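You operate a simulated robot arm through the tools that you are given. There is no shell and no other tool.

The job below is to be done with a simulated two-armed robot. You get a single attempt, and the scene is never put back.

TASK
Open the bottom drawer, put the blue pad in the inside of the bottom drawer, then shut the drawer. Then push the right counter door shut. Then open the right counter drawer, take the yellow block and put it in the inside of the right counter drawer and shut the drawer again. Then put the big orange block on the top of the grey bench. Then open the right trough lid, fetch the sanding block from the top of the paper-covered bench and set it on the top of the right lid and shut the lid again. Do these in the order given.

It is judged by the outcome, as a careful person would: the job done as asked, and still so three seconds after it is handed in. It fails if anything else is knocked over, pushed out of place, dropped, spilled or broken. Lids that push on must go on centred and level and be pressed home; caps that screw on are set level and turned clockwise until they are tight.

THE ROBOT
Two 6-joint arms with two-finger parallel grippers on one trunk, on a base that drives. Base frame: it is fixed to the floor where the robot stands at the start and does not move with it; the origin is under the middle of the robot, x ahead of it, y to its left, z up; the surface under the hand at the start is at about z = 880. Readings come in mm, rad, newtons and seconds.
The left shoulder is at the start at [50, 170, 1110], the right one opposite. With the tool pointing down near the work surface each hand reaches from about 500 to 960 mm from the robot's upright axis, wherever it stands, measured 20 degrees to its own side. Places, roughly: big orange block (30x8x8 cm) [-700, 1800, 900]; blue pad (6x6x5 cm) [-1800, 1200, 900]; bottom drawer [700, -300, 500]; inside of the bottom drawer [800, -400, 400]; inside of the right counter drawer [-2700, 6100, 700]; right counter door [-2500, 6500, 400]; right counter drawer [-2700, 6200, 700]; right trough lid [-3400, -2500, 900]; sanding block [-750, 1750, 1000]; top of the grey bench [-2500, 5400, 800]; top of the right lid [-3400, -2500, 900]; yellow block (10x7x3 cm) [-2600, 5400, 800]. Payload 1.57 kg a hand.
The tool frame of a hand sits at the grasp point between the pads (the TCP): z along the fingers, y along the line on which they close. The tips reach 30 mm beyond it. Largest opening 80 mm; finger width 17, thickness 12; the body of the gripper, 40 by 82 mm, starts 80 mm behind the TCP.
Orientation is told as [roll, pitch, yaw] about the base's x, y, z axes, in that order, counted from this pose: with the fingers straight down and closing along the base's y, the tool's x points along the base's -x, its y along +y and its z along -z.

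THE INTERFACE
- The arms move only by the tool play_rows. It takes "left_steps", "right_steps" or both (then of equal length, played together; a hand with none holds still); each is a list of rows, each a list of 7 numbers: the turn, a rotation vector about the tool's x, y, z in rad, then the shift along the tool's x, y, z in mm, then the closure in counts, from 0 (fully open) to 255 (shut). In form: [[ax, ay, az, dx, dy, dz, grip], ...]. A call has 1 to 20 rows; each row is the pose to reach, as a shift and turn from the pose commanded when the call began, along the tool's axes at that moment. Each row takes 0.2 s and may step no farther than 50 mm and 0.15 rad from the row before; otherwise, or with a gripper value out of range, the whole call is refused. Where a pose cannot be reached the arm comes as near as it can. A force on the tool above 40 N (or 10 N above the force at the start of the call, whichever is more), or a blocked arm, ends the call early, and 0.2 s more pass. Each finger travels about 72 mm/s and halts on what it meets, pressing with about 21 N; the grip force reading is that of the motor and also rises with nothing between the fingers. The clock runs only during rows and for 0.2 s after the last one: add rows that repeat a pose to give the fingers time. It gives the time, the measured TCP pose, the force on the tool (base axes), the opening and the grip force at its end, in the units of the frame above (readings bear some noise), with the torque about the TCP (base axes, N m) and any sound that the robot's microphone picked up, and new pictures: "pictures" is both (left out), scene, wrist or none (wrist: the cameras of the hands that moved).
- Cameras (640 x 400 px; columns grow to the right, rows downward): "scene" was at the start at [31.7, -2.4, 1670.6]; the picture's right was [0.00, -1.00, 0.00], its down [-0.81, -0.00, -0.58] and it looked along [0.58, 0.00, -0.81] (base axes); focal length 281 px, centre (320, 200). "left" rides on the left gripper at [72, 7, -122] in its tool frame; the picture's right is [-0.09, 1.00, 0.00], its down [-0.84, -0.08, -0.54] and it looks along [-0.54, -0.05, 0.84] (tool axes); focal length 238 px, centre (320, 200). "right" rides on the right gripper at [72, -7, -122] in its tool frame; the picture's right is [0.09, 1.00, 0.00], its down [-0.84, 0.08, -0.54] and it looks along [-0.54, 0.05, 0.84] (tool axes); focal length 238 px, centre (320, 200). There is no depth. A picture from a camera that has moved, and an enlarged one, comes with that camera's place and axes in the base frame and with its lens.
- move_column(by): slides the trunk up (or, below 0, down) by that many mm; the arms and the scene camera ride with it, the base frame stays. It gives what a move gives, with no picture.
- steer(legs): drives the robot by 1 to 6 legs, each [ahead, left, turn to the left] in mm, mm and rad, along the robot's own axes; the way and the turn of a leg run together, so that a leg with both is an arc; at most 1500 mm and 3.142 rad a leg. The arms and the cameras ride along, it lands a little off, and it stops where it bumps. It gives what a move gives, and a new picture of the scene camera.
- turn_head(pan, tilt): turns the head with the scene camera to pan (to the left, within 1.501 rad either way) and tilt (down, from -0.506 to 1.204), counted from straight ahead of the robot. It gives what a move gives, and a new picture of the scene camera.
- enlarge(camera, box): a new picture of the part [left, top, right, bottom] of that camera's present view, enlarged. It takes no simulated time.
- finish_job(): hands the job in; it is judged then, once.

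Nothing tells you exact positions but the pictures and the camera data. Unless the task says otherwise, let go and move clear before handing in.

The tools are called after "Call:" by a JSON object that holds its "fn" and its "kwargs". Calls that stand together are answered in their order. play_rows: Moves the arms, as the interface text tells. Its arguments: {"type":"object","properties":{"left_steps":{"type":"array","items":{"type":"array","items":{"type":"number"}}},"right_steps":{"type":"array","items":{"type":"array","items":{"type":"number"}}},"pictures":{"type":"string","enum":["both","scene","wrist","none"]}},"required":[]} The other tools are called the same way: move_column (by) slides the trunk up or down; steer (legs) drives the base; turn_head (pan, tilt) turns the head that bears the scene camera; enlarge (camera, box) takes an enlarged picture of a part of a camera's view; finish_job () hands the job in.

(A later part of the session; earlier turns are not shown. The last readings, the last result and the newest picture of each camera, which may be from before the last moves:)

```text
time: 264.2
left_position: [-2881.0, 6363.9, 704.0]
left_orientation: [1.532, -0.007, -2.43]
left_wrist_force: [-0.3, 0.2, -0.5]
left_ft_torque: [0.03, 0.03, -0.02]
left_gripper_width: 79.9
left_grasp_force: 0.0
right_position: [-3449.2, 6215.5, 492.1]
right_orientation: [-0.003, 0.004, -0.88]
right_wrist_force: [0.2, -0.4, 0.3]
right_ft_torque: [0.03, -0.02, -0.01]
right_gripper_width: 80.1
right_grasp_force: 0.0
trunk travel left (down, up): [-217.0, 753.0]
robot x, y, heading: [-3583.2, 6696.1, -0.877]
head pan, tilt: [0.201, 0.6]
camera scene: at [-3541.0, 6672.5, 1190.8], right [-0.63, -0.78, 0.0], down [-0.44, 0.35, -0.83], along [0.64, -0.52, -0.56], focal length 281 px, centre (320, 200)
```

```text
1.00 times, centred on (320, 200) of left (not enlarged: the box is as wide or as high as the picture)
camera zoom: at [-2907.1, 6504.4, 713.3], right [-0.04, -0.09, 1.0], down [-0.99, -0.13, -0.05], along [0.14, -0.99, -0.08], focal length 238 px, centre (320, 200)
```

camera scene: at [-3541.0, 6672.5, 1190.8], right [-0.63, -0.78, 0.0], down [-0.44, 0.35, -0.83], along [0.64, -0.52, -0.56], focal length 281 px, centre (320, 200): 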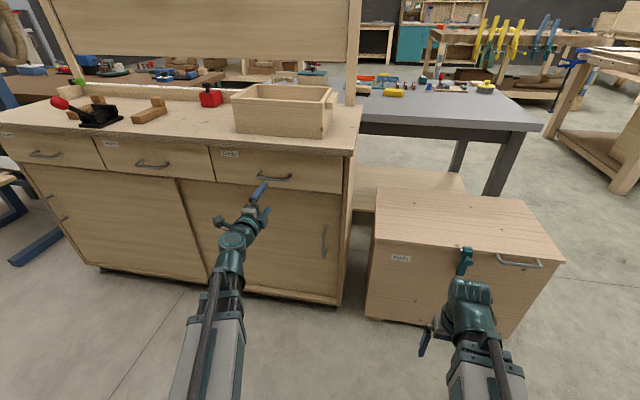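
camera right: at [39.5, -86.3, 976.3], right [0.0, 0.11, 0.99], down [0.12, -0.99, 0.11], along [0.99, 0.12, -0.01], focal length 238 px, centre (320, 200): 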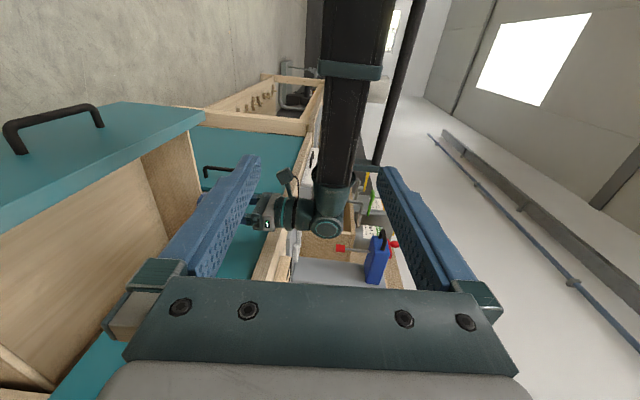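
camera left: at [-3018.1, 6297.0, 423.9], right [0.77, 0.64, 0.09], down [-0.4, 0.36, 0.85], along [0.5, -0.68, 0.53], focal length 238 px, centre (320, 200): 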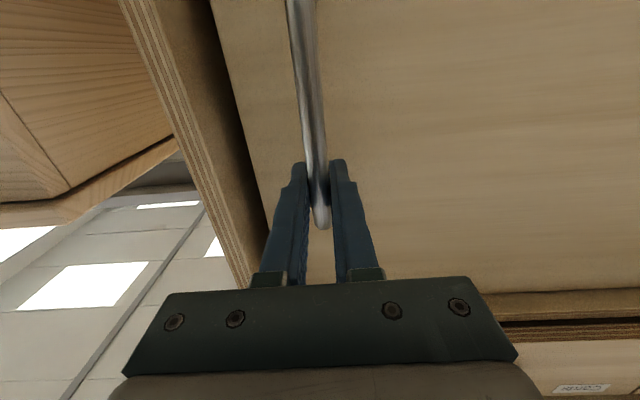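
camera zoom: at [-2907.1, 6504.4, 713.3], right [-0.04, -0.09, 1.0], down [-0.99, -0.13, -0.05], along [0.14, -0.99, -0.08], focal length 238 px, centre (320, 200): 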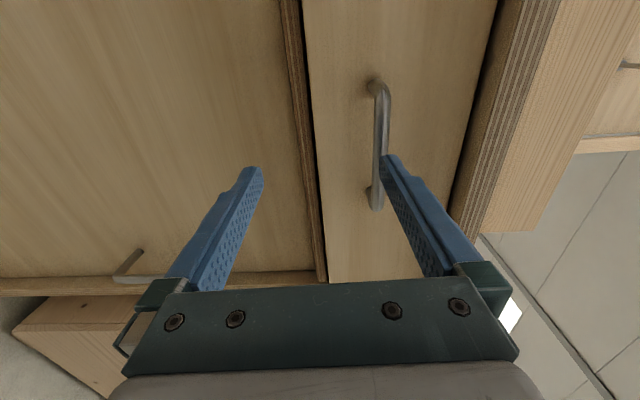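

The drawer handle is at z≈750, s≈1855. I'll raise 46 mm, then advance toward it.

Call:
{"fn": "move_column", "kwargs": {"by": 46}}

Call:
{"fn": "play_rows", "kwargs": {"left_steps": [[0, 0, 0, 0, 0, 25, 0], [0, 0, 0, 0, 0, 50, 0], [0, 0, 0, 0, 0, 60, 0], [0, 0, 0, 0, 0, 60, 0]], "pictures": "wrist"}}

```text
time: 265.1
left_position: [-2881.9, 6365.0, 748.5]
left_orientation: [1.53, -0.009, -2.432]
left_wrist_force: [-1.0, 0.6, -0.3]
left_ft_torque: [-0.01, 0.0, 0.03]
left_gripper_width: 80.0
left_grasp_force: 0.0
right_position: [-3450.3, 6215.5, 537.6]
right_orientation: [-0.004, 0.002, -0.88]
right_wrist_force: [-0.6, 0.2, 0.0]
right_ft_torque: [-0.03, 0.01, 0.01]
right_gripper_width: 80.1
right_grasp_force: 0.1
trunk travel left (down, up): [-263.0, 707.0]
robot x, y, heading: [-3582.4, 6702.3, -0.877]
head pan, tilt: [0.201, 0.6]
```

```text
time: 266.1
left_position: [-2842.3, 6318.0, 748.0]
left_orientation: [1.529, -0.008, -2.43]
left_wrist_force: [-0.9, 0.4, 0.2]
left_ft_torque: [0.01, 0.04, -0.02]
left_gripper_width: 80.1
left_grasp_force: 0.1
right_position: [-3449.8, 6216.7, 536.3]
right_orientation: [-0.004, 0.002, -0.878]
right_wrist_force: [-0.3, 0.6, -0.4]
right_ft_torque: [0.01, 0.02, -0.01]
right_gripper_width: 80.1
right_grasp_force: 0.2
trunk travel left (down, up): [-263.0, 707.0]
robot x, y, heading: [-3581.8, 6702.9, -0.878]
head pan, tilt: [0.201, 0.6]
camera left: at [-2868.0, 6458.8, 759.2], right [-0.04, -0.09, 1.0], down [-0.99, -0.13, -0.05], along [0.14, -0.99, -0.08], focal length 238 px, centre (320, 200)
```

left: 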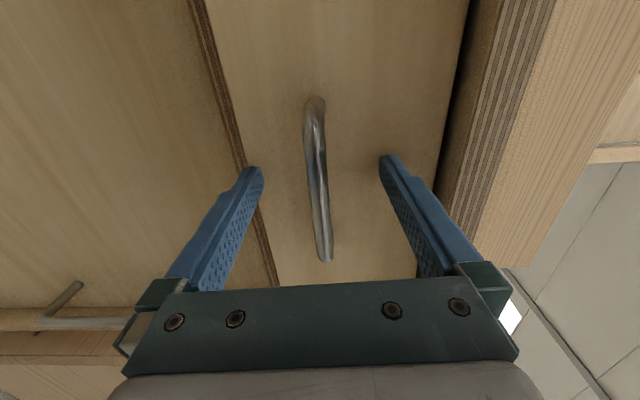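

The bar is well centred between the fingers. I'll advance 18 mm and close.

Call:
{"fn": "play_rows", "kwargs": {"left_steps": [[0, 0, 0, 0, 0, 9, 0], [0, 0, 0, 0, 0, 18, 0], [0, 0, 0, 0, 0, 18, 80], [0, 0, 0, 0, 0, 18, 160], [0, 0, 0, 0, 0, 18, 230], [0, 0, 0, 0, 0, 18, 230], [0, 0, 0, 0, 0, 18, 230]], "pictures": "wrist"}}

```text
time: 266.5
left_position: [-2840.0, 6317.0, 749.0]
left_orientation: [1.529, -0.006, -2.43]
left_wrist_force: [-9.6, 9.8, -0.5]
left_ft_torque: [-0.44, -0.44, -0.09]
left_gripper_width: 79.3
left_grasp_force: 0.1
right_position: [-3449.1, 6217.1, 537.7]
right_orientation: [-0.005, 0.002, -0.877]
right_wrist_force: [0.2, -0.5, 0.3]
right_ft_torque: [-0.05, 0.02, -0.02]
right_gripper_width: 79.8
right_grasp_force: 0.1
trunk travel left (down, up): [-263.0, 707.0]
robot x, y, heading: [-3584.6, 6698.5, -0.878]
head pan, tilt: [0.201, 0.6]
stopped in row 2 (left hand): the force on the tool passed its limit at 49 N (the readings are from after the stop); the commanded pose is now the measured one
camera left: at [-2866.3, 6456.6, 759.8], right [-0.04, -0.09, 1.0], down [-0.99, -0.13, -0.05], along [0.14, -0.99, -0.08], focal length 238 px, centre (320, 200)
```

left: 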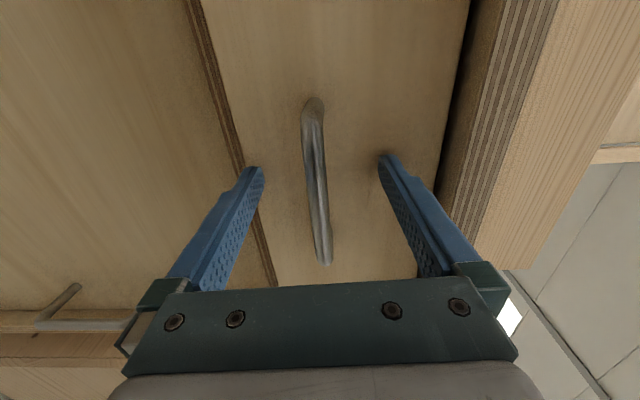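

The tips reached the drawer face already, so the bar is right at the grasp point. I'll back 4 mm and close.

Call:
{"fn": "play_rows", "kwargs": {"left_steps": [[0, 0, 0, 0, 0, -5, 0], [0, 0, 0, 0, 0, -5, 80], [0, 0, 0, 0, 0, -5, 160], [0, 0, 0, 0, 0, -5, 230], [0, 0, 0, 0, 0, -5, 230], [0, 0, 0, 0, 0, -5, 230]], "pictures": "wrist"}}

```text
time: 267.9
left_position: [-2842.3, 6318.2, 748.1]
left_orientation: [1.529, -0.007, -2.43]
left_wrist_force: [-1.5, -1.3, -7.0]
left_ft_torque: [0.22, -0.27, -0.13]
left_gripper_width: 11.9
left_grasp_force: 29.5
right_position: [-3449.4, 6217.3, 537.3]
right_orientation: [-0.003, 0.003, -0.878]
right_wrist_force: [-0.2, -0.3, 0.4]
right_ft_torque: [0.02, 0.02, -0.01]
right_gripper_width: 79.9
right_grasp_force: 0.0
trunk travel left (down, up): [-263.0, 707.0]
robot x, y, heading: [-3580.7, 6698.3, -0.878]
head pan, tilt: [0.201, 0.6]
camera left: at [-2867.8, 6458.7, 758.8], right [-0.04, -0.09, 1.0], down [-0.99, -0.13, -0.05], along [0.14, -0.99, -0.08], focal length 238 px, centre (320, 200)
```

left: 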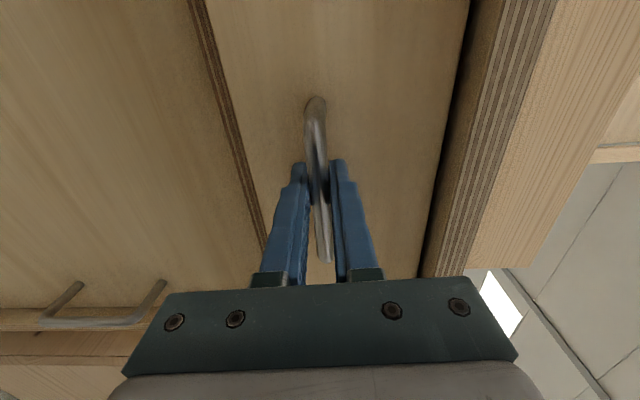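

The bar is gripped (11.9 mm). I'll pull the drawer open with the arm.

Call:
{"fn": "play_rows", "kwargs": {"left_steps": [[0, 0, 0, 0, 0, -15, 230], [0, 0, 0, 0, 0, -35, 230], [0, 0, 0, 0, 0, -55, 230], [0, 0, 0, 0, 0, -75, 230], [0, 0, 0, 0, 0, -95, 230], [0, 0, 0, 0, 0, -115, 230], [0, 0, 0, 0, 0, -135, 230], [0, 0, 0, 0, 0, -150, 230]], "pictures": "both"}}

```text
time: 269.7
left_position: [-2919.9, 6409.0, 747.8]
left_orientation: [1.523, -0.009, -2.43]
left_wrist_force: [-4.0, -2.3, 3.8]
left_ft_torque: [0.27, -0.29, 0.62]
left_gripper_width: 11.8
left_grasp_force: 28.5
left hand out of reach, approached as far as the arm can: row 4, 5, 6, 7, 8
right_position: [-3449.5, 6217.1, 537.8]
right_orientation: [-0.003, 0.005, -0.879]
right_wrist_force: [0.1, -1.1, -0.2]
right_ft_torque: [-0.04, 0.0, 0.0]
right_gripper_width: 80.0
right_grasp_force: 0.2
trunk travel left (down, up): [-263.0, 707.0]
robot x, y, heading: [-3583.9, 6699.2, -0.882]
head pan, tilt: [0.201, 0.6]
camera scene: at [-3542.0, 6672.8, 1236.9], right [-0.63, -0.78, 0.0], down [-0.44, 0.35, -0.83], along [0.64, -0.52, -0.56], focal length 281 px, centre (320, 200)
camera left: at [-2944.8, 6549.1, 759.1], right [-0.03, -0.09, 1.0], down [-0.99, -0.13, -0.04], along [0.14, -0.99, -0.08], focal length 238 px, centre (320, 200)
```

scene: 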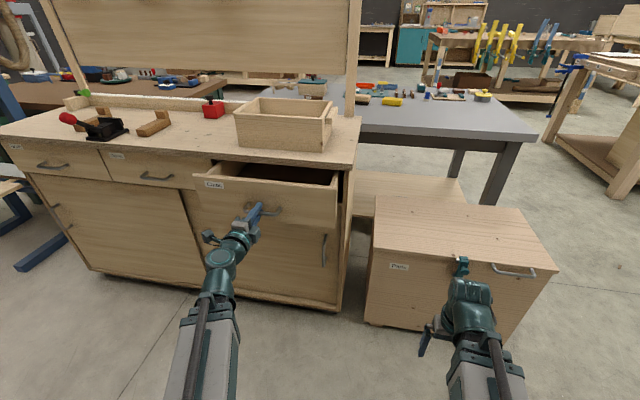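
left: 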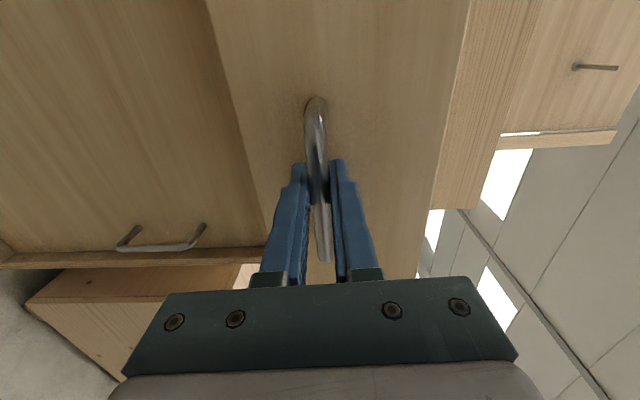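

The arm is at its retraction limit with the drawer open 119 mm. I'll drive back 115 mm for the rest; there's space behind.

Call:
{"fn": "steer", "kwargs": {"legs": [[-115, 0, 0]]}}

```text
time: 270.9
left_position: [-2994.0, 6496.5, 747.3]
left_orientation: [1.524, -0.009, -2.433]
left_wrist_force: [-13.7, -12.8, 2.4]
left_ft_torque: [0.21, -0.23, -0.53]
left_gripper_width: 11.9
left_grasp_force: 28.5
right_position: [-3523.0, 6304.3, 536.4]
right_orientation: [-0.002, 0.002, -0.878]
right_wrist_force: [-0.1, 0.2, 0.6]
right_ft_torque: [0.02, -0.03, 0.03]
right_gripper_width: 80.2
right_grasp_force: 0.1
trunk travel left (down, up): [-263.0, 707.0]
robot x, y, heading: [-3657.7, 6791.8, -0.878]
head pan, tilt: [0.201, 0.6]
camera scene: at [-3615.9, 6760.4, 1236.8], right [-0.63, -0.78, 0.0], down [-0.44, 0.35, -0.83], along [0.64, -0.52, -0.56], focal length 281 px, centre (320, 200)
```

scene: 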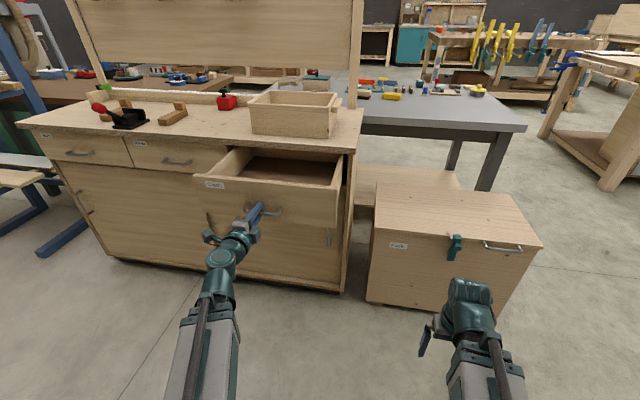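

The drawer is open about 235 mm. I'll release the handle, back away, and raise the trunk.

Call:
{"fn": "play_rows", "kwargs": {"left_steps": [[0, 0, 0, 0, 0, 0, 120], [0, 0, 0, 0, 0, 0, 0], [0, 0, 0, 0, 0, 0, 0], [0, 0, 0, 0, 0, 0, 0]], "pictures": "none"}}

Call:
{"fn": "steer", "kwargs": {"legs": [[-70, 0, 0]]}}

Call:
{"fn": "move_column", "kwargs": {"by": 400}}

Call:
{"fn": "move_column", "kwargs": {"by": 200}}

Call:
{"fn": "turn_head", "kwargs": {"pan": 0.2, "tilt": 0.9}}

```text
time: 271.9
left_position: [-2992.8, 6496.2, 748.0]
left_orientation: [1.524, -0.009, -2.433]
left_wrist_force: [-0.2, 0.9, 0.0]
left_ft_torque: [0.02, 0.01, -0.01]
left_gripper_width: 80.0
left_grasp_force: 0.1
right_position: [-3521.8, 6304.6, 537.6]
right_orientation: [-0.004, 0.004, -0.877]
right_wrist_force: [0.5, -0.6, -0.7]
right_ft_torque: [-0.02, -0.01, -0.03]
right_gripper_width: 80.1
right_grasp_force: 0.0
trunk travel left (down, up): [-263.0, 707.0]
robot x, y, heading: [-3659.6, 6790.6, -0.874]
head pan, tilt: [0.201, 0.6]
```

```text
time: 273.0
left_position: [-3039.1, 6551.3, 748.5]
left_orientation: [1.524, -0.011, -2.432]
left_wrist_force: [-0.2, 0.6, -0.1]
left_ft_torque: [-0.01, -0.03, -0.02]
left_gripper_width: 80.1
left_grasp_force: 0.0
right_position: [-3567.9, 6359.5, 537.0]
right_orientation: [-0.003, 0.003, -0.879]
right_wrist_force: [-0.2, -0.2, -1.0]
right_ft_torque: [-0.01, 0.01, 0.03]
right_gripper_width: 80.0
right_grasp_force: 0.1
trunk travel left (down, up): [-263.0, 707.0]
robot x, y, heading: [-3704.0, 6841.9, -0.881]
head pan, tilt: [0.201, 0.6]
camera scene: at [-3659.8, 6815.6, 1236.8], right [-0.63, -0.78, 0.0], down [-0.44, 0.35, -0.82], along [0.64, -0.52, -0.57], focal length 281 px, centre (320, 200)
```

scene: 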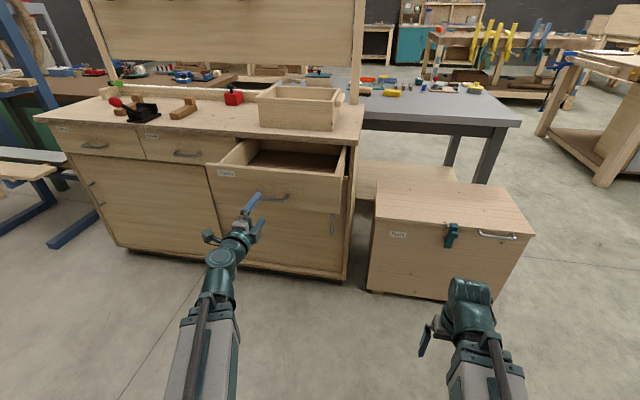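

```text
time: 276.8
left_position: [-3037.3, 6551.8, 1147.6]
left_orientation: [1.522, -0.01, -2.433]
left_wrist_force: [0.4, -0.3, 0.0]
left_ft_torque: [-0.01, -0.01, 0.0]
left_gripper_width: 79.8
left_grasp_force: 0.1
right_position: [-3567.6, 6360.3, 937.9]
right_orientation: [-0.003, 0.002, -0.878]
right_wrist_force: [0.9, -0.7, 0.1]
right_ft_torque: [0.03, -0.01, -0.01]
right_gripper_width: 80.0
right_grasp_force: 0.1
trunk travel left (down, up): [-663.0, 307.0]
robot x, y, heading: [-3699.8, 6841.4, -0.883]
head pan, tilt: [0.201, 0.6]
```

```text
time: 279.0
left_position: [-3037.6, 6550.8, 1346.6]
left_orientation: [1.524, -0.011, -2.432]
left_wrist_force: [0.6, 0.3, 0.3]
left_ft_torque: [0.02, 0.03, -0.01]
left_gripper_width: 80.1
left_grasp_force: 0.1
right_position: [-3567.5, 6359.9, 1138.6]
right_orientation: [-0.003, 0.003, -0.878]
right_wrist_force: [-0.3, -0.5, -0.7]
right_ft_torque: [0.03, 0.0, 0.02]
right_gripper_width: 80.1
right_grasp_force: 0.2
trunk travel left (down, up): [-863.0, 107.0]
robot x, y, heading: [-3702.0, 6843.4, -0.877]
head pan, tilt: [0.201, 0.6]
```

```text
time: 279.8
left_position: [-3038.2, 6552.6, 1347.3]
left_orientation: [1.523, -0.011, -2.433]
left_wrist_force: [-1.0, 0.5, -0.7]
left_ft_torque: [0.02, 0.03, -0.03]
left_gripper_width: 80.0
left_grasp_force: 0.0
right_position: [-3569.1, 6359.5, 1136.8]
right_orientation: [-0.004, 0.004, -0.878]
right_wrist_force: [-0.2, 0.6, -0.2]
right_ft_torque: [0.03, -0.04, 0.0]
right_gripper_width: 80.2
right_grasp_force: 0.0
trunk travel left (down, up): [-863.0, 107.0]
robot x, y, heading: [-3703.7, 6844.6, -0.871]
head pan, tilt: [0.201, 0.901]
camera scene: at [-3669.8, 6823.7, 1812.1], right [-0.63, -0.78, 0.0], down [-0.61, 0.49, -0.62], along [0.48, -0.39, -0.78], focal length 281 px, centre (320, 200)
```

scene: 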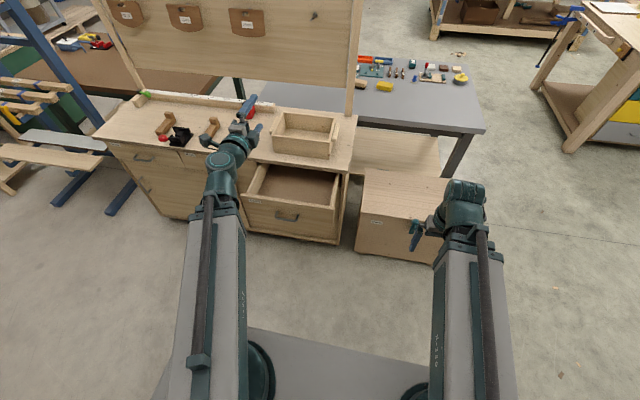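

The drawer stays open. Now I'll leave the corridor and come to the grey bench's left end, facing along it, to reach the yellow block with the right hand.

Call:
{"fn": "steer", "kwargs": {"legs": [[0, -1100, 0], [1480, 0, 0], [0, 0, 1.571]]}}

Call:
{"fn": "turn_head", "kwargs": {"pan": -0.2, "tilt": 0.8}}

```text
time: 285.6
left_position: [-3893.9, 5843.7, 1349.1]
left_orientation: [1.524, -0.011, -2.446]
left_wrist_force: [0.0, -0.3, 0.7]
left_ft_torque: [-0.03, 0.01, 0.05]
left_gripper_width: 80.2
left_grasp_force: 0.1
right_position: [-4425.1, 5658.5, 1137.9]
right_orientation: [-0.005, 0.005, -0.894]
right_wrist_force: [0.9, -0.4, -0.2]
right_ft_torque: [-0.01, -0.01, -0.01]
right_gripper_width: 80.0
right_grasp_force: 0.0
trunk travel left (down, up): [-863.0, 107.0]
robot x, y, heading: [-4551.0, 6143.2, -0.898]
head pan, tilt: [0.201, 0.901]
stopped in leg 2: the robot was blocked; the commanded pose is now the measured one
camera scene: at [-4521.1, 6124.5, 1812.0], right [-0.64, -0.77, 0.0], down [-0.6, 0.5, -0.62], along [0.48, -0.4, -0.78], focal length 281 px, centre (320, 200)
```

scene: 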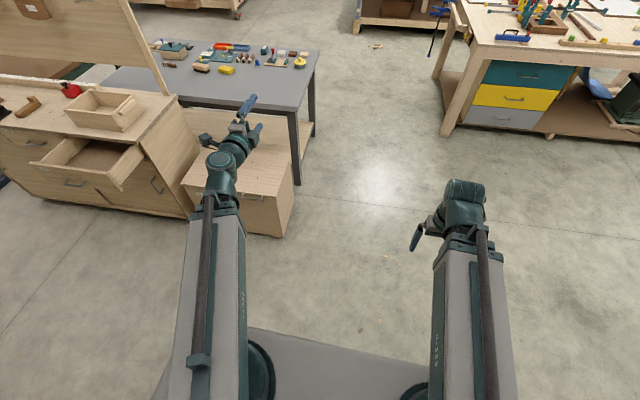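

```text
time: 286.5
left_position: [-3892.2, 5843.6, 1347.3]
left_orientation: [1.523, -0.01, -2.446]
left_wrist_force: [-0.5, 0.1, -0.4]
left_ft_torque: [-0.01, -0.02, 0.0]
left_gripper_width: 79.8
left_grasp_force: 0.1
right_position: [-4424.6, 5660.0, 1137.9]
right_orientation: [-0.005, 0.002, -0.894]
right_wrist_force: [-0.3, -0.2, 0.2]
right_ft_torque: [0.01, 0.01, 0.02]
right_gripper_width: 79.9
right_grasp_force: 0.0
trunk travel left (down, up): [-863.0, 107.0]
robot x, y, heading: [-4554.8, 6142.8, -0.891]
head pan, tilt: [-0.201, 0.799]
camera scene: at [-4542.1, 6100.8, 1819.9], right [-0.89, -0.46, 0.0], down [-0.33, 0.64, -0.7], along [0.32, -0.62, -0.72], focal length 281 px, centre (320, 200)
```

scene: 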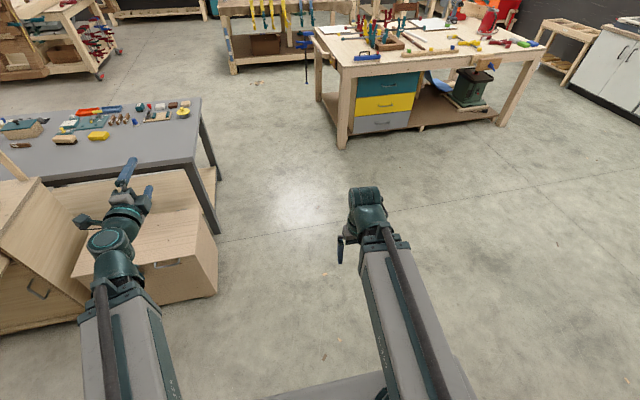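

It was blocked right as leg 2 began. I'll look down to both sides to see what it touches.

Call:
{"fn": "turn_head", "kwargs": {"pan": -1.5, "tilt": 1.0}}

Call:
{"fn": "turn_head", "kwargs": {"pan": 1.5, "tilt": 1.0}}

```text
time: 288.0
left_position: [-3893.1, 5843.7, 1346.7]
left_orientation: [1.524, -0.01, -2.447]
left_wrist_force: [-1.4, 0.4, -0.1]
left_ft_torque: [0.02, 0.03, -0.04]
left_gripper_width: 79.9
left_grasp_force: 0.0
right_position: [-4424.7, 5658.8, 1138.4]
right_orientation: [-0.003, 0.003, -0.893]
right_wrist_force: [0.4, 0.3, 1.3]
right_ft_torque: [0.02, -0.03, -0.02]
right_gripper_width: 80.2
right_grasp_force: 0.0
trunk travel left (down, up): [-863.0, 107.0]
robot x, y, heading: [-4553.5, 6145.9, -0.891]
head pan, tilt: [-1.499, 1.0]
camera scene: at [-4630.1, 6124.9, 1804.8], right [-0.68, 0.73, 0.0], down [0.62, 0.57, -0.54], along [-0.4, -0.37, -0.84], focal length 281 px, centre (320, 200)
```

scene: 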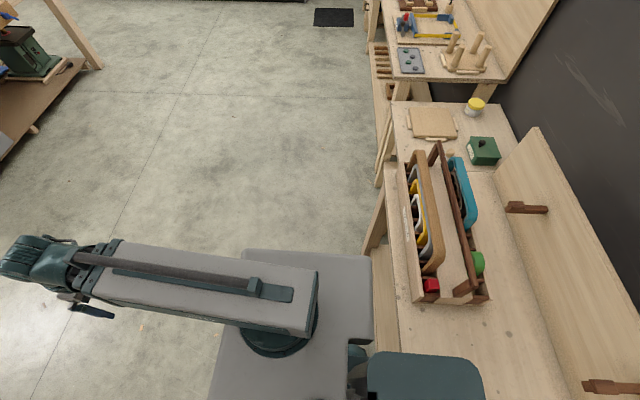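

```text
time: 290.6
left_position: [-3893.6, 5844.0, 1346.9]
left_orientation: [1.522, -0.011, -2.446]
left_wrist_force: [0.3, 0.3, 0.4]
left_ft_torque: [0.01, -0.01, -0.02]
left_gripper_width: 80.0
left_grasp_force: 0.1
right_position: [-4425.1, 5659.2, 1138.3]
right_orientation: [-0.005, 0.003, -0.892]
right_wrist_force: [0.1, -0.5, -0.1]
right_ft_torque: [-0.02, 0.01, 0.01]
right_gripper_width: 80.2
right_grasp_force: 0.1
trunk travel left (down, up): [-863.0, 107.0]
robot x, y, heading: [-4550.6, 6147.0, -0.892]
head pan, tilt: [1.499, 1.0]
camera scene: at [-4521.9, 6212.1, 1804.8], right [0.57, -0.82, 0.0], down [-0.69, -0.48, -0.54], along [0.44, 0.31, -0.84], focal length 281 px, centre (320, 200)
```

scene: 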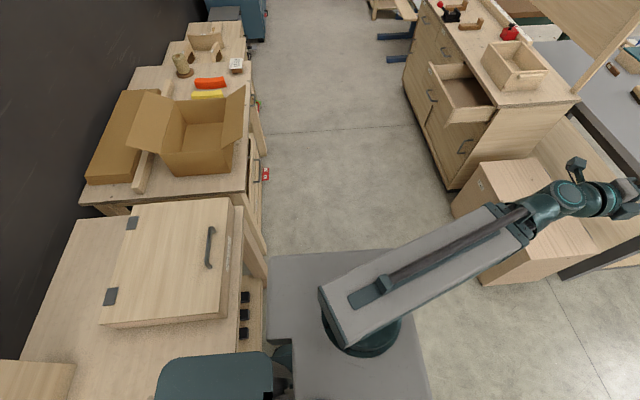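

The base's rear is touching the wall bench's edge. I'll drive straight forward out of it.

Call:
{"fn": "steer", "kwargs": {"legs": [[200, 0, 0]]}}

```text
time: 292.2
left_position: [-3766.9, 5684.0, 1346.7]
left_orientation: [1.524, -0.01, -2.447]
left_wrist_force: [0.0, 0.3, -0.5]
left_ft_torque: [0.01, 0.01, 0.03]
left_gripper_width: 80.0
left_grasp_force: 0.1
right_position: [-4298.8, 5500.8, 1138.3]
right_orientation: [-0.003, 0.005, -0.894]
right_wrist_force: [0.5, 0.4, 0.1]
right_ft_torque: [-0.03, 0.06, -0.04]
right_gripper_width: 80.3
right_grasp_force: 0.0
trunk travel left (down, up): [-863.0, 107.0]
robot x, y, heading: [-4425.9, 5985.6, -0.892]
head pan, tilt: [1.499, 1.0]
camera scene: at [-4394.7, 6054.0, 1804.8], right [0.57, -0.82, 0.0], down [-0.69, -0.48, -0.54], along [0.44, 0.31, -0.84], focal length 281 px, centre (320, 200)
```

scene: 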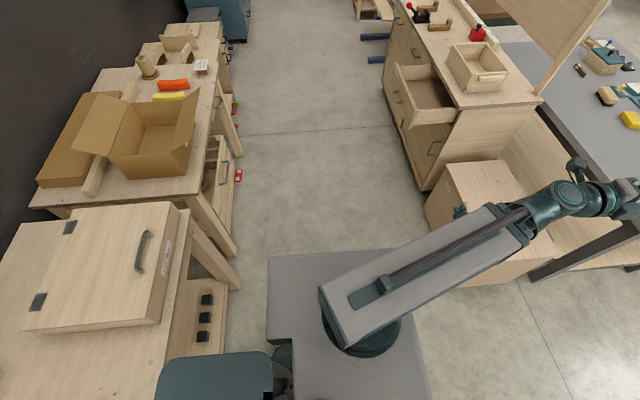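

Free now. I'll continue forward and turn left to face along the grey bench.

Call:
{"fn": "steer", "kwargs": {"legs": [[1320, 0, 0], [0, 0, 1.583]]}}

Call:
{"fn": "turn_head", "kwargs": {"pan": -0.2, "tilt": 0.8}}

```text
time: 302.6
left_position: [-3303.6, 5618.6, 1346.7]
left_orientation: [1.522, -0.012, -0.872]
left_wrist_force: [0.0, -0.3, -0.4]
left_ft_torque: [0.0, -0.02, 0.02]
left_gripper_width: 80.4
left_grasp_force: 0.0
right_position: [-3118.0, 5087.0, 1136.8]
right_orientation: [-0.004, 0.004, 0.683]
right_wrist_force: [0.3, 0.2, 0.0]
right_ft_torque: [-0.01, 0.0, -0.03]
right_gripper_width: 80.1
right_grasp_force: 0.1
trunk travel left (down, up): [-863.0, 107.0]
robot x, y, heading: [-3607.3, 4959.4, 0.686]
head pan, tilt: [1.499, 1.0]
camera scene: at [-3675.2, 4987.0, 1804.8], right [0.82, 0.57, 0.0], down [0.48, -0.69, -0.54], along [-0.31, 0.44, -0.84], focal length 281 px, centre (320, 200)
```

scene: 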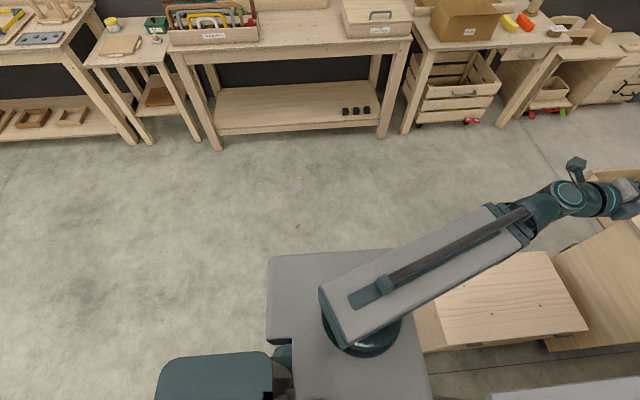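

```text
time: 304.4
left_position: [-3304.1, 5620.1, 1347.6]
left_orientation: [1.524, -0.011, -0.871]
left_wrist_force: [-0.2, 0.0, 0.3]
left_ft_torque: [0.02, 0.01, -0.01]
left_gripper_width: 80.2
left_grasp_force: 0.0
right_position: [-3117.3, 5088.1, 1138.1]
right_orientation: [-0.003, 0.003, 0.683]
right_wrist_force: [-0.6, 0.1, -1.0]
right_ft_torque: [0.02, -0.01, 0.01]
right_gripper_width: 79.9
right_grasp_force: 0.1
trunk travel left (down, up): [-863.0, 107.0]
robot x, y, heading: [-3600.5, 4957.0, 0.684]
head pan, tilt: [-0.201, 0.799]
camera scene: at [-3563.7, 4967.3, 1819.9], right [0.46, -0.89, 0.0], down [-0.64, -0.33, -0.7], along [0.62, 0.32, -0.72], focal length 281 px, centre (320, 200)
```

scene: 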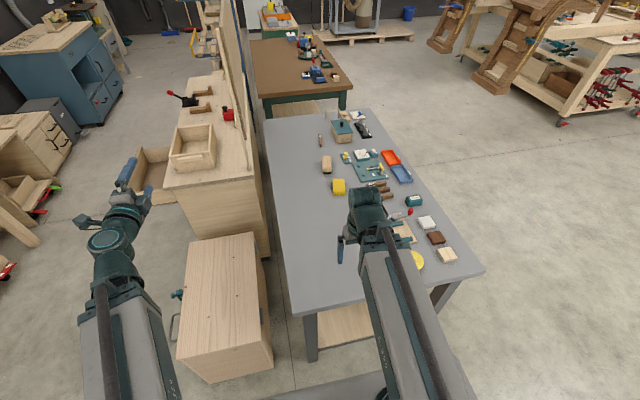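

The yellow block is at about (-2612, 5353). I'll shift right 125 mm and forward 180 mm, then extend the right arm over it.

Call:
{"fn": "steer", "kwargs": {"legs": [[0, -125, 0.008], [180, 0, 0]]}}

Call:
{"fn": "play_rows", "kwargs": {"right_steps": [[0, 0, 0, -45, 0, 0, 0], [0, 0, 0, -90, 0, 0, 0], [0, 0, 0, -135, 0, 0, 0], [0, 0, 0, -180, 0, 0, 0], [0, 0, 0, -225, 0, 0, 0], [0, 0, 0, -270, 0, 0, 0], [0, 0, 0, -315, 0, 0, 0], [0, 0, 0, -350, 0, 0, 0], [0, 0, 0, -350, 0, 0, 0]], "pictures": "both"}}

```text
time: 306.7
left_position: [-3090.3, 5642.7, 1345.0]
left_orientation: [1.523, -0.01, -0.862]
left_wrist_force: [-0.1, 0.5, -1.0]
left_ft_torque: [0.01, -0.02, 0.0]
left_gripper_width: 79.9
left_grasp_force: 0.1
right_position: [-2899.7, 5111.2, 1138.2]
right_orientation: [-0.004, 0.004, 0.689]
right_wrist_force: [-0.2, 0.3, 0.0]
right_ft_torque: [-0.01, 0.04, -0.01]
right_gripper_width: 80.0
right_grasp_force: 0.0
trunk travel left (down, up): [-863.0, 107.0]
robot x, y, heading: [-3382.6, 4975.6, 0.691]
head pan, tilt: [-0.201, 0.799]
camera scene: at [-3343.5, 4987.9, 1819.8], right [0.47, -0.88, 0.0], down [-0.63, -0.34, -0.7], along [0.61, 0.33, -0.72], focal length 281 px, centre (320, 200)
```

scene: 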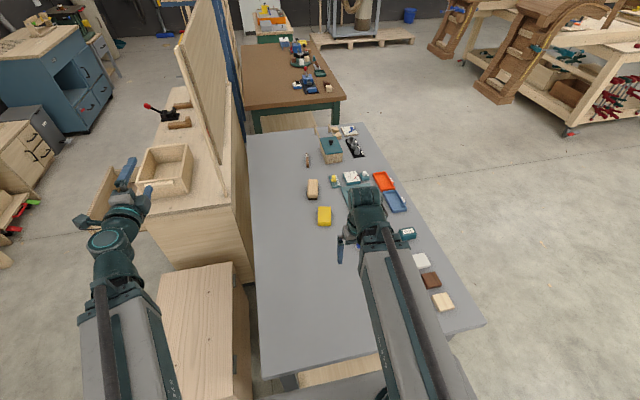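

```text
time: 308.7
left_position: [-3091.8, 5640.3, 1346.9]
left_orientation: [1.524, -0.009, -0.862]
left_wrist_force: [0.2, 0.5, -0.1]
left_ft_torque: [0.0, -0.01, 0.01]
left_gripper_width: 79.7
left_grasp_force: 0.0
right_position: [-2631.4, 5334.4, 1137.9]
right_orientation: [-0.002, 0.003, 0.691]
right_wrist_force: [-0.4, 0.2, 0.8]
right_ft_torque: [0.03, -0.01, 0.0]
right_gripper_width: 80.3
right_grasp_force: 0.0
trunk travel left (down, up): [-863.0, 107.0]
robot x, y, heading: [-3386.3, 4974.6, 0.686]
head pan, tilt: [-0.201, 0.799]
camera scene: at [-3345.3, 4986.4, 1819.9], right [0.47, -0.88, 0.0], down [-0.63, -0.34, -0.7], along [0.62, 0.33, -0.72], focal length 281 px, centre (320, 200)
camera right: at [-2683.1, 5284.9, 1259.7], right [-0.71, 0.71, 0.0], down [0.6, 0.6, 0.54], along [0.38, 0.38, -0.84], focal length 238 px, centre (320, 200)
```

scene: 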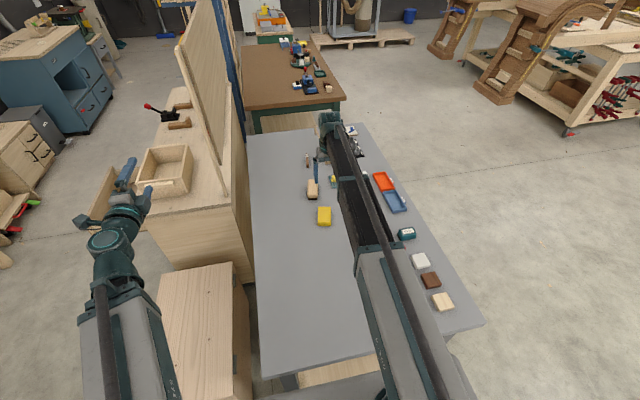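
right: 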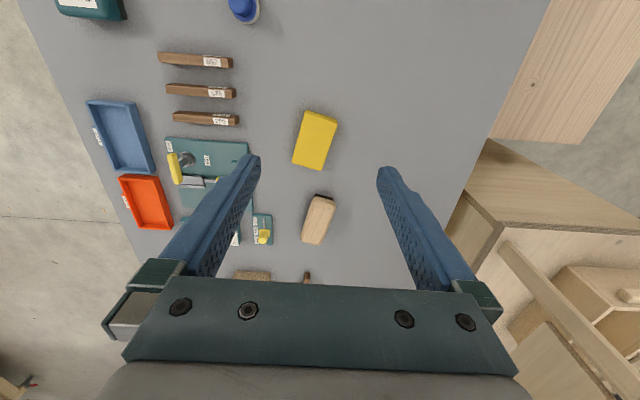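

The right camera sees the yellow block. I'll zoom in to get its corners precisely.

Call:
{"fn": "enlarge", "kwargs": {"camera": "right", "box": [240, 80, 400, 180]}}

```text
4.00 times, centred on (320, 130) of right
camera zoom: at [-2683.1, 5284.9, 1259.7], right [-0.71, 0.71, 0.0], down [0.6, 0.6, 0.54], along [0.38, 0.38, -0.84], focal length 953 px, centre (320, 480)
```

zoom: 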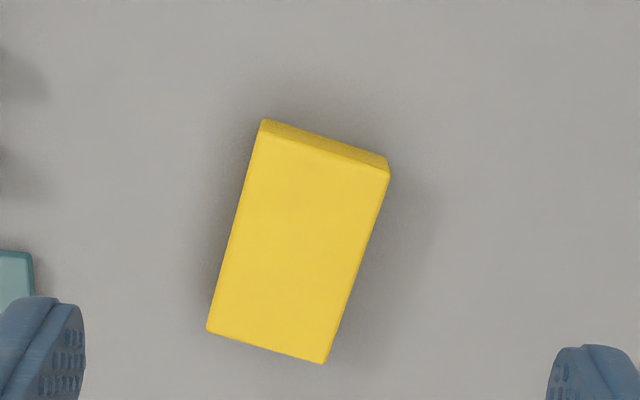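

The block is about 61 mm wide, rotated ~13° to the right, and its centre is about 84 mm further forward. I'll move over it and turn the gripper to match.

Call:
{"fn": "play_rows", "kwargs": {"right_steps": [[0, 0, 0.1, -40, -2, 0, 0], [0, 0, 0.2, -75, -4, 0, 0], [0, 0, 0.23, -84, -5, 0, 0], [0, 0, 0.23, -84, -5, 0, 0]], "pictures": "none"}}

Call:
{"fn": "move_column", "kwargs": {"by": -150}}

Call:
{"fn": "enlarge", "kwargs": {"camera": "right", "box": [160, 50, 480, 250]}}

```text
time: 309.7
left_position: [-3092.5, 5641.7, 1347.2]
left_orientation: [1.525, -0.011, -0.86]
left_wrist_force: [-0.1, 0.1, 0.1]
left_ft_torque: [0.0, 0.02, 0.01]
left_gripper_width: 80.0
left_grasp_force: 0.0
right_position: [-2563.7, 5382.4, 1137.1]
right_orientation: [-0.004, 0.002, 0.46]
right_wrist_force: [0.5, 0.4, 0.2]
right_ft_torque: [0.01, -0.04, -0.04]
right_gripper_width: 79.9
right_grasp_force: 0.0
trunk travel left (down, up): [-863.0, 107.0]
robot x, y, heading: [-3386.6, 4974.9, 0.692]
head pan, tilt: [-0.201, 0.799]
```

```text
time: 311.5
left_position: [-3090.9, 5640.8, 1197.5]
left_orientation: [1.524, -0.01, -0.862]
left_wrist_force: [0.5, -0.1, 0.5]
left_ft_torque: [0.0, -0.01, -0.01]
left_gripper_width: 80.2
left_grasp_force: 0.0
right_position: [-2563.1, 5384.7, 986.9]
right_orientation: [-0.006, 0.0, 0.462]
right_wrist_force: [0.5, 0.0, 0.3]
right_ft_torque: [0.0, -0.03, 0.0]
right_gripper_width: 80.0
right_grasp_force: 0.1
trunk travel left (down, up): [-713.0, 257.0]
robot x, y, heading: [-3385.5, 4978.0, 0.686]
head pan, tilt: [-0.201, 0.799]
```

```text
2.00 times, centred on (320, 150) of right
camera zoom: at [-2624.7, 5347.0, 1109.5], right [-0.53, 0.85, 0.0], down [0.71, 0.44, 0.54], along [0.46, 0.28, -0.84], focal length 477 px, centre (320, 300)
```

zoom: 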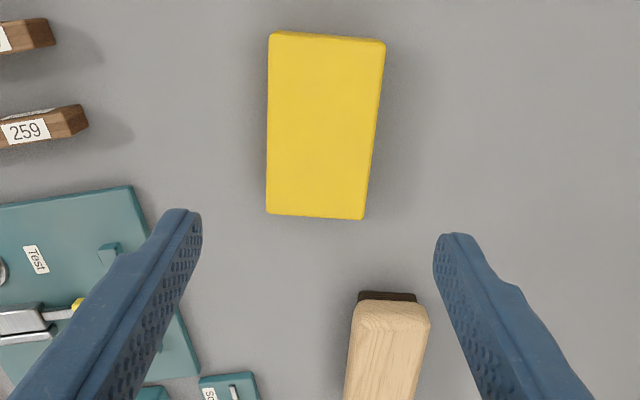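

Solving both views gives block top z≈835, size 95×60, bench top ≈805. I'll correct 4 mm and a slight rotation, and lower.

Call:
{"fn": "play_rows", "kwargs": {"right_steps": [[0, 0, -0.035, 4, 0, 0, 0], [0, 0, -0.035, 4, 0, 0, 0]], "pictures": "none"}}

Call:
{"fn": "move_column", "kwargs": {"by": -110}}

Call:
{"fn": "enlarge", "kwargs": {"camera": "right", "box": [0, 0, 640, 400]}}

```text
time: 312.1
left_position: [-3092.8, 5641.0, 1196.9]
left_orientation: [1.524, -0.011, -0.863]
left_wrist_force: [-0.6, 0.2, 0.4]
left_ft_torque: [0.03, -0.01, 0.03]
left_gripper_width: 80.0
left_grasp_force: 0.1
right_position: [-2566.5, 5381.6, 987.7]
right_orientation: [-0.006, 0.004, 0.499]
right_wrist_force: [-0.2, -0.6, 0.5]
right_ft_torque: [0.0, -0.03, -0.02]
right_gripper_width: 80.2
right_grasp_force: 0.0
trunk travel left (down, up): [-713.0, 257.0]
robot x, y, heading: [-3385.9, 4975.9, 0.692]
head pan, tilt: [-0.201, 0.799]
```

```text
time: 313.5
left_position: [-3092.0, 5640.6, 1087.7]
left_orientation: [1.524, -0.012, -0.862]
left_wrist_force: [0.2, -1.1, 0.2]
left_ft_torque: [0.01, -0.02, 0.02]
left_gripper_width: 79.8
left_grasp_force: 0.1
right_position: [-2565.5, 5381.1, 877.1]
right_orientation: [-0.006, 0.004, 0.496]
right_wrist_force: [-0.1, 0.3, 0.2]
right_ft_torque: [0.01, 0.03, 0.0]
right_gripper_width: 79.8
right_grasp_force: 0.1
trunk travel left (down, up): [-603.0, 367.0]
robot x, y, heading: [-3383.0, 4975.3, 0.692]
head pan, tilt: [-0.201, 0.799]
```

```text
1.00 times, centred on (320, 200) of right (not enlarged: the box is as wide or as high as the picture)
camera zoom: at [-2626.8, 5343.1, 999.5], right [-0.56, 0.83, 0.0], down [0.7, 0.47, 0.54], along [0.45, 0.3, -0.84], focal length 238 px, centre (320, 200)
```

zoom: 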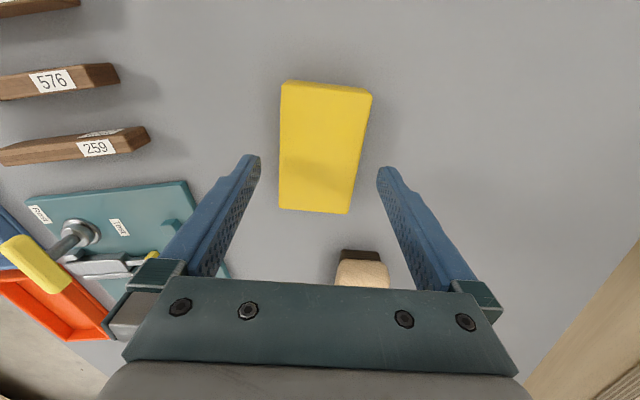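

The block is now aligned and centred to within 2 mm. I'll lower 35 mm and close.

Call:
{"fn": "move_column", "kwargs": {"by": -34}}

Call:
{"fn": "play_rows", "kwargs": {"right_steps": [[0, 0, 0, 0, 0, 0, 30], [0, 0, 0, 0, 0, 0, 60], [0, 0, 0, 0, 0, 0, 100], [0, 0, 0, 0, 0, 0, 150], [0, 0, 0, 0, 0, 0, 150]], "pictures": "wrist"}}

```text
time: 314.3
left_position: [-3090.5, 5640.6, 1052.5]
left_orientation: [1.524, -0.011, -0.863]
left_wrist_force: [0.2, 0.3, -0.4]
left_ft_torque: [0.0, 0.03, -0.03]
left_gripper_width: 80.0
left_grasp_force: 0.2
right_position: [-2567.5, 5381.0, 843.8]
right_orientation: [-0.004, 0.003, 0.496]
right_wrist_force: [0.0, -0.6, 0.0]
right_ft_torque: [0.01, -0.01, 0.03]
right_gripper_width: 79.8
right_grasp_force: 0.0
trunk travel left (down, up): [-569.0, 401.0]
robot x, y, heading: [-3381.3, 4977.7, 0.695]
head pan, tilt: [-0.201, 0.799]
```

```text
time: 315.5
left_position: [-3091.4, 5641.7, 1052.3]
left_orientation: [1.524, -0.011, -0.863]
left_wrist_force: [-0.6, 0.4, 0.0]
left_ft_torque: [-0.01, -0.01, -0.01]
left_gripper_width: 80.2
left_grasp_force: 0.1
right_position: [-2566.2, 5381.3, 843.8]
right_orientation: [-0.004, 0.005, 0.497]
right_wrist_force: [1.0, 1.2, 0.6]
right_ft_torque: [-0.02, 0.05, -0.07]
right_gripper_width: 61.5
right_grasp_force: 21.0
trunk travel left (down, up): [-569.0, 401.0]
robot x, y, heading: [-3382.4, 4973.6, 0.687]
head pan, tilt: [-0.201, 0.799]
camera right: at [-2626.8, 5343.1, 965.5], right [-0.56, 0.83, 0.0], down [0.7, 0.47, 0.54], along [0.45, 0.3, -0.84], focal length 238 px, centre (320, 200)
```

right: 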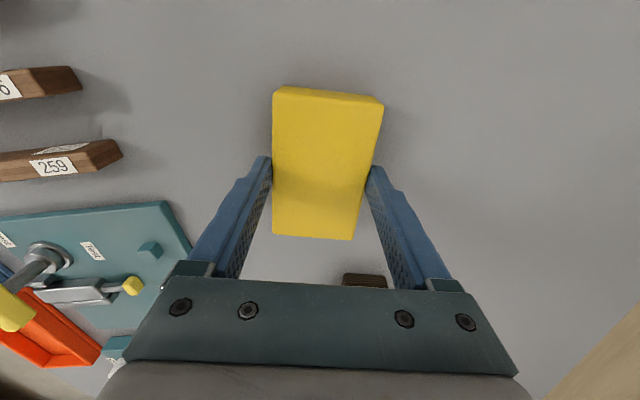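

The block is gripped at 61.5 mm. I'll lift it, retract the arm, and check.

Call:
{"fn": "move_column", "kwargs": {"by": 290}}

Call:
{"fn": "play_rows", "kwargs": {"right_steps": [[0, 0, -0.04, 40, 5, 0, 150], [0, 0, -0.08, 80, 10, 0, 150], [0, 0, -0.12, 120, 15, 0, 150], [0, 0, -0.16, 160, 20, 0, 150], [0, 0, -0.19, 200, 25, 0, 150], [0, 0, -0.19, 240, 30, 0, 150], [0, 0, -0.19, 280, 35, 0, 150], [0, 0, -0.19, 320, 40, 0, 150]], "pictures": "both"}}

```text
time: 318.4
left_position: [-3092.0, 5641.0, 1343.8]
left_orientation: [1.524, -0.011, -0.861]
left_wrist_force: [0.5, -0.7, -0.4]
left_ft_torque: [0.02, 0.03, 0.01]
left_gripper_width: 79.8
left_grasp_force: 0.0
right_position: [-2566.2, 5381.9, 1134.6]
right_orientation: [-0.006, 0.006, 0.496]
right_wrist_force: [-0.1, 0.1, -1.2]
right_ft_torque: [-0.01, 0.04, 0.02]
right_gripper_width: 61.6
right_grasp_force: 21.3
trunk travel left (down, up): [-859.0, 111.0]
robot x, y, heading: [-3383.9, 4974.9, 0.686]
head pan, tilt: [-0.201, 0.799]
```

```text
time: 320.2
left_position: [-3092.3, 5640.0, 1343.3]
left_orientation: [1.525, -0.009, -0.861]
left_wrist_force: [-0.7, 0.0, -0.4]
left_ft_torque: [0.0, 0.02, 0.02]
left_gripper_width: 80.0
left_grasp_force: 0.1
right_position: [-2868.1, 5263.7, 1133.6]
right_orientation: [-0.003, 0.004, 0.686]
right_wrist_force: [0.1, 0.5, -1.8]
right_ft_torque: [-0.03, 0.03, 0.01]
right_gripper_width: 61.7
right_grasp_force: 20.8
trunk travel left (down, up): [-859.0, 111.0]
robot x, y, heading: [-3386.3, 4974.1, 0.694]
head pan, tilt: [-0.201, 0.799]
camera scene: at [-3345.6, 4986.4, 1815.9], right [0.47, -0.88, 0.0], down [-0.63, -0.34, -0.7], along [0.62, 0.33, -0.72], focal length 281 px, centre (320, 200)
camera right: at [-2919.8, 5215.1, 1255.7], right [-0.7, 0.71, 0.0], down [0.6, 0.59, 0.54], along [0.39, 0.38, -0.84], focal length 238 px, centre (320, 200)
```

scene: 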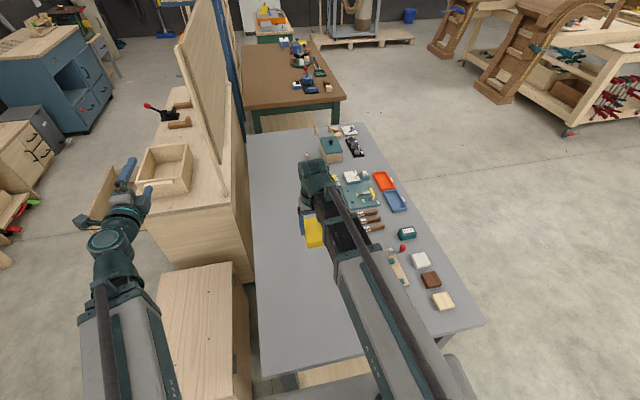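
right: 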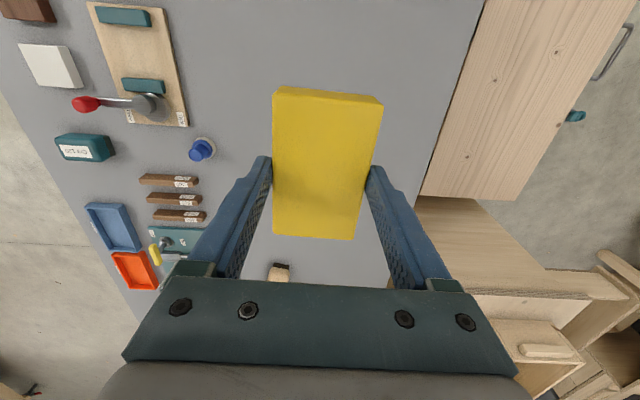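

The block is held securely. I'll back off, turn right to face the corridor direction, and reverse in.

Call:
{"fn": "steer", "kwargs": {"legs": [[-190, 0, 0], [0, 0, -1.568], [-1440, 0, 0]]}}

Call:
{"fn": "turn_head", "kwargs": {"pan": 0.8, "tilt": 0.8}}

```text
time: 332.3
left_position: [-3783.5, 5670.3, 1343.5]
left_orientation: [1.524, -0.009, -2.435]
left_wrist_force: [-0.1, -0.2, -0.4]
left_ft_torque: [-0.02, -0.04, -0.01]
left_gripper_width: 80.1
left_grasp_force: 0.0
right_position: [-4160.7, 5446.4, 1133.4]
right_orientation: [-0.004, 0.005, -0.886]
right_wrist_force: [0.7, -1.0, -0.9]
right_ft_torque: [0.0, 0.02, 0.0]
right_gripper_width: 61.7
right_grasp_force: 20.9
trunk travel left (down, up): [-859.0, 111.0]
robot x, y, heading: [-4449.9, 5962.5, -0.879]
head pan, tilt: [-0.201, 0.799]
camera scene: at [-4437.1, 5920.2, 1815.9], right [-0.88, -0.47, 0.0], down [-0.34, 0.63, -0.7], along [0.33, -0.62, -0.72], focal length 281 px, centre (320, 200)
```

scene: 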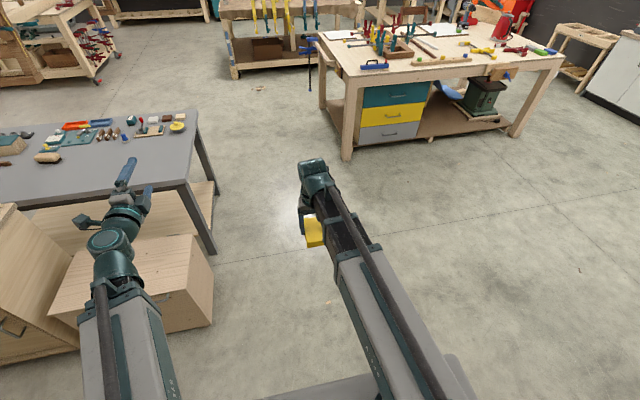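

```text
time: 333.6
left_position: [-3785.3, 5671.0, 1343.2]
left_orientation: [1.524, -0.01, -2.434]
left_wrist_force: [-1.0, 0.3, -0.7]
left_ft_torque: [0.02, 0.02, -0.02]
left_gripper_width: 79.8
left_grasp_force: 0.1
right_position: [-4161.5, 5447.0, 1132.6]
right_orientation: [-0.004, 0.003, -0.886]
right_wrist_force: [-0.3, 0.1, -0.8]
right_ft_torque: [0.01, -0.01, -0.01]
right_gripper_width: 61.4
right_grasp_force: 21.0
trunk travel left (down, up): [-859.0, 111.0]
robot x, y, heading: [-4447.0, 5963.7, -0.88]
head pan, tilt: [0.799, 0.799]
camera scene: at [-4394.4, 5984.5, 1815.9], right [-0.08, -1.0, 0.0], down [-0.71, 0.06, -0.7], along [0.69, -0.06, -0.72], focal length 281 px, centre (320, 200)
```

scene: 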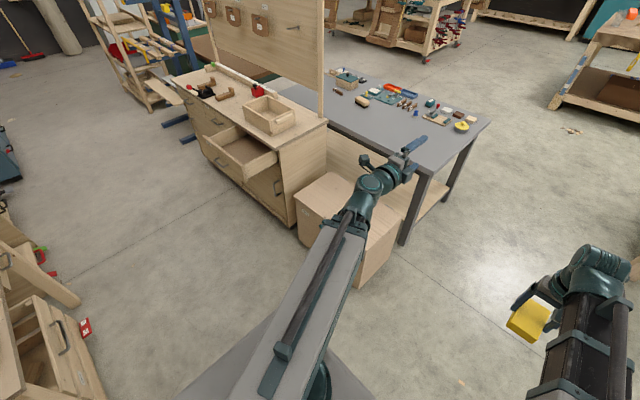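

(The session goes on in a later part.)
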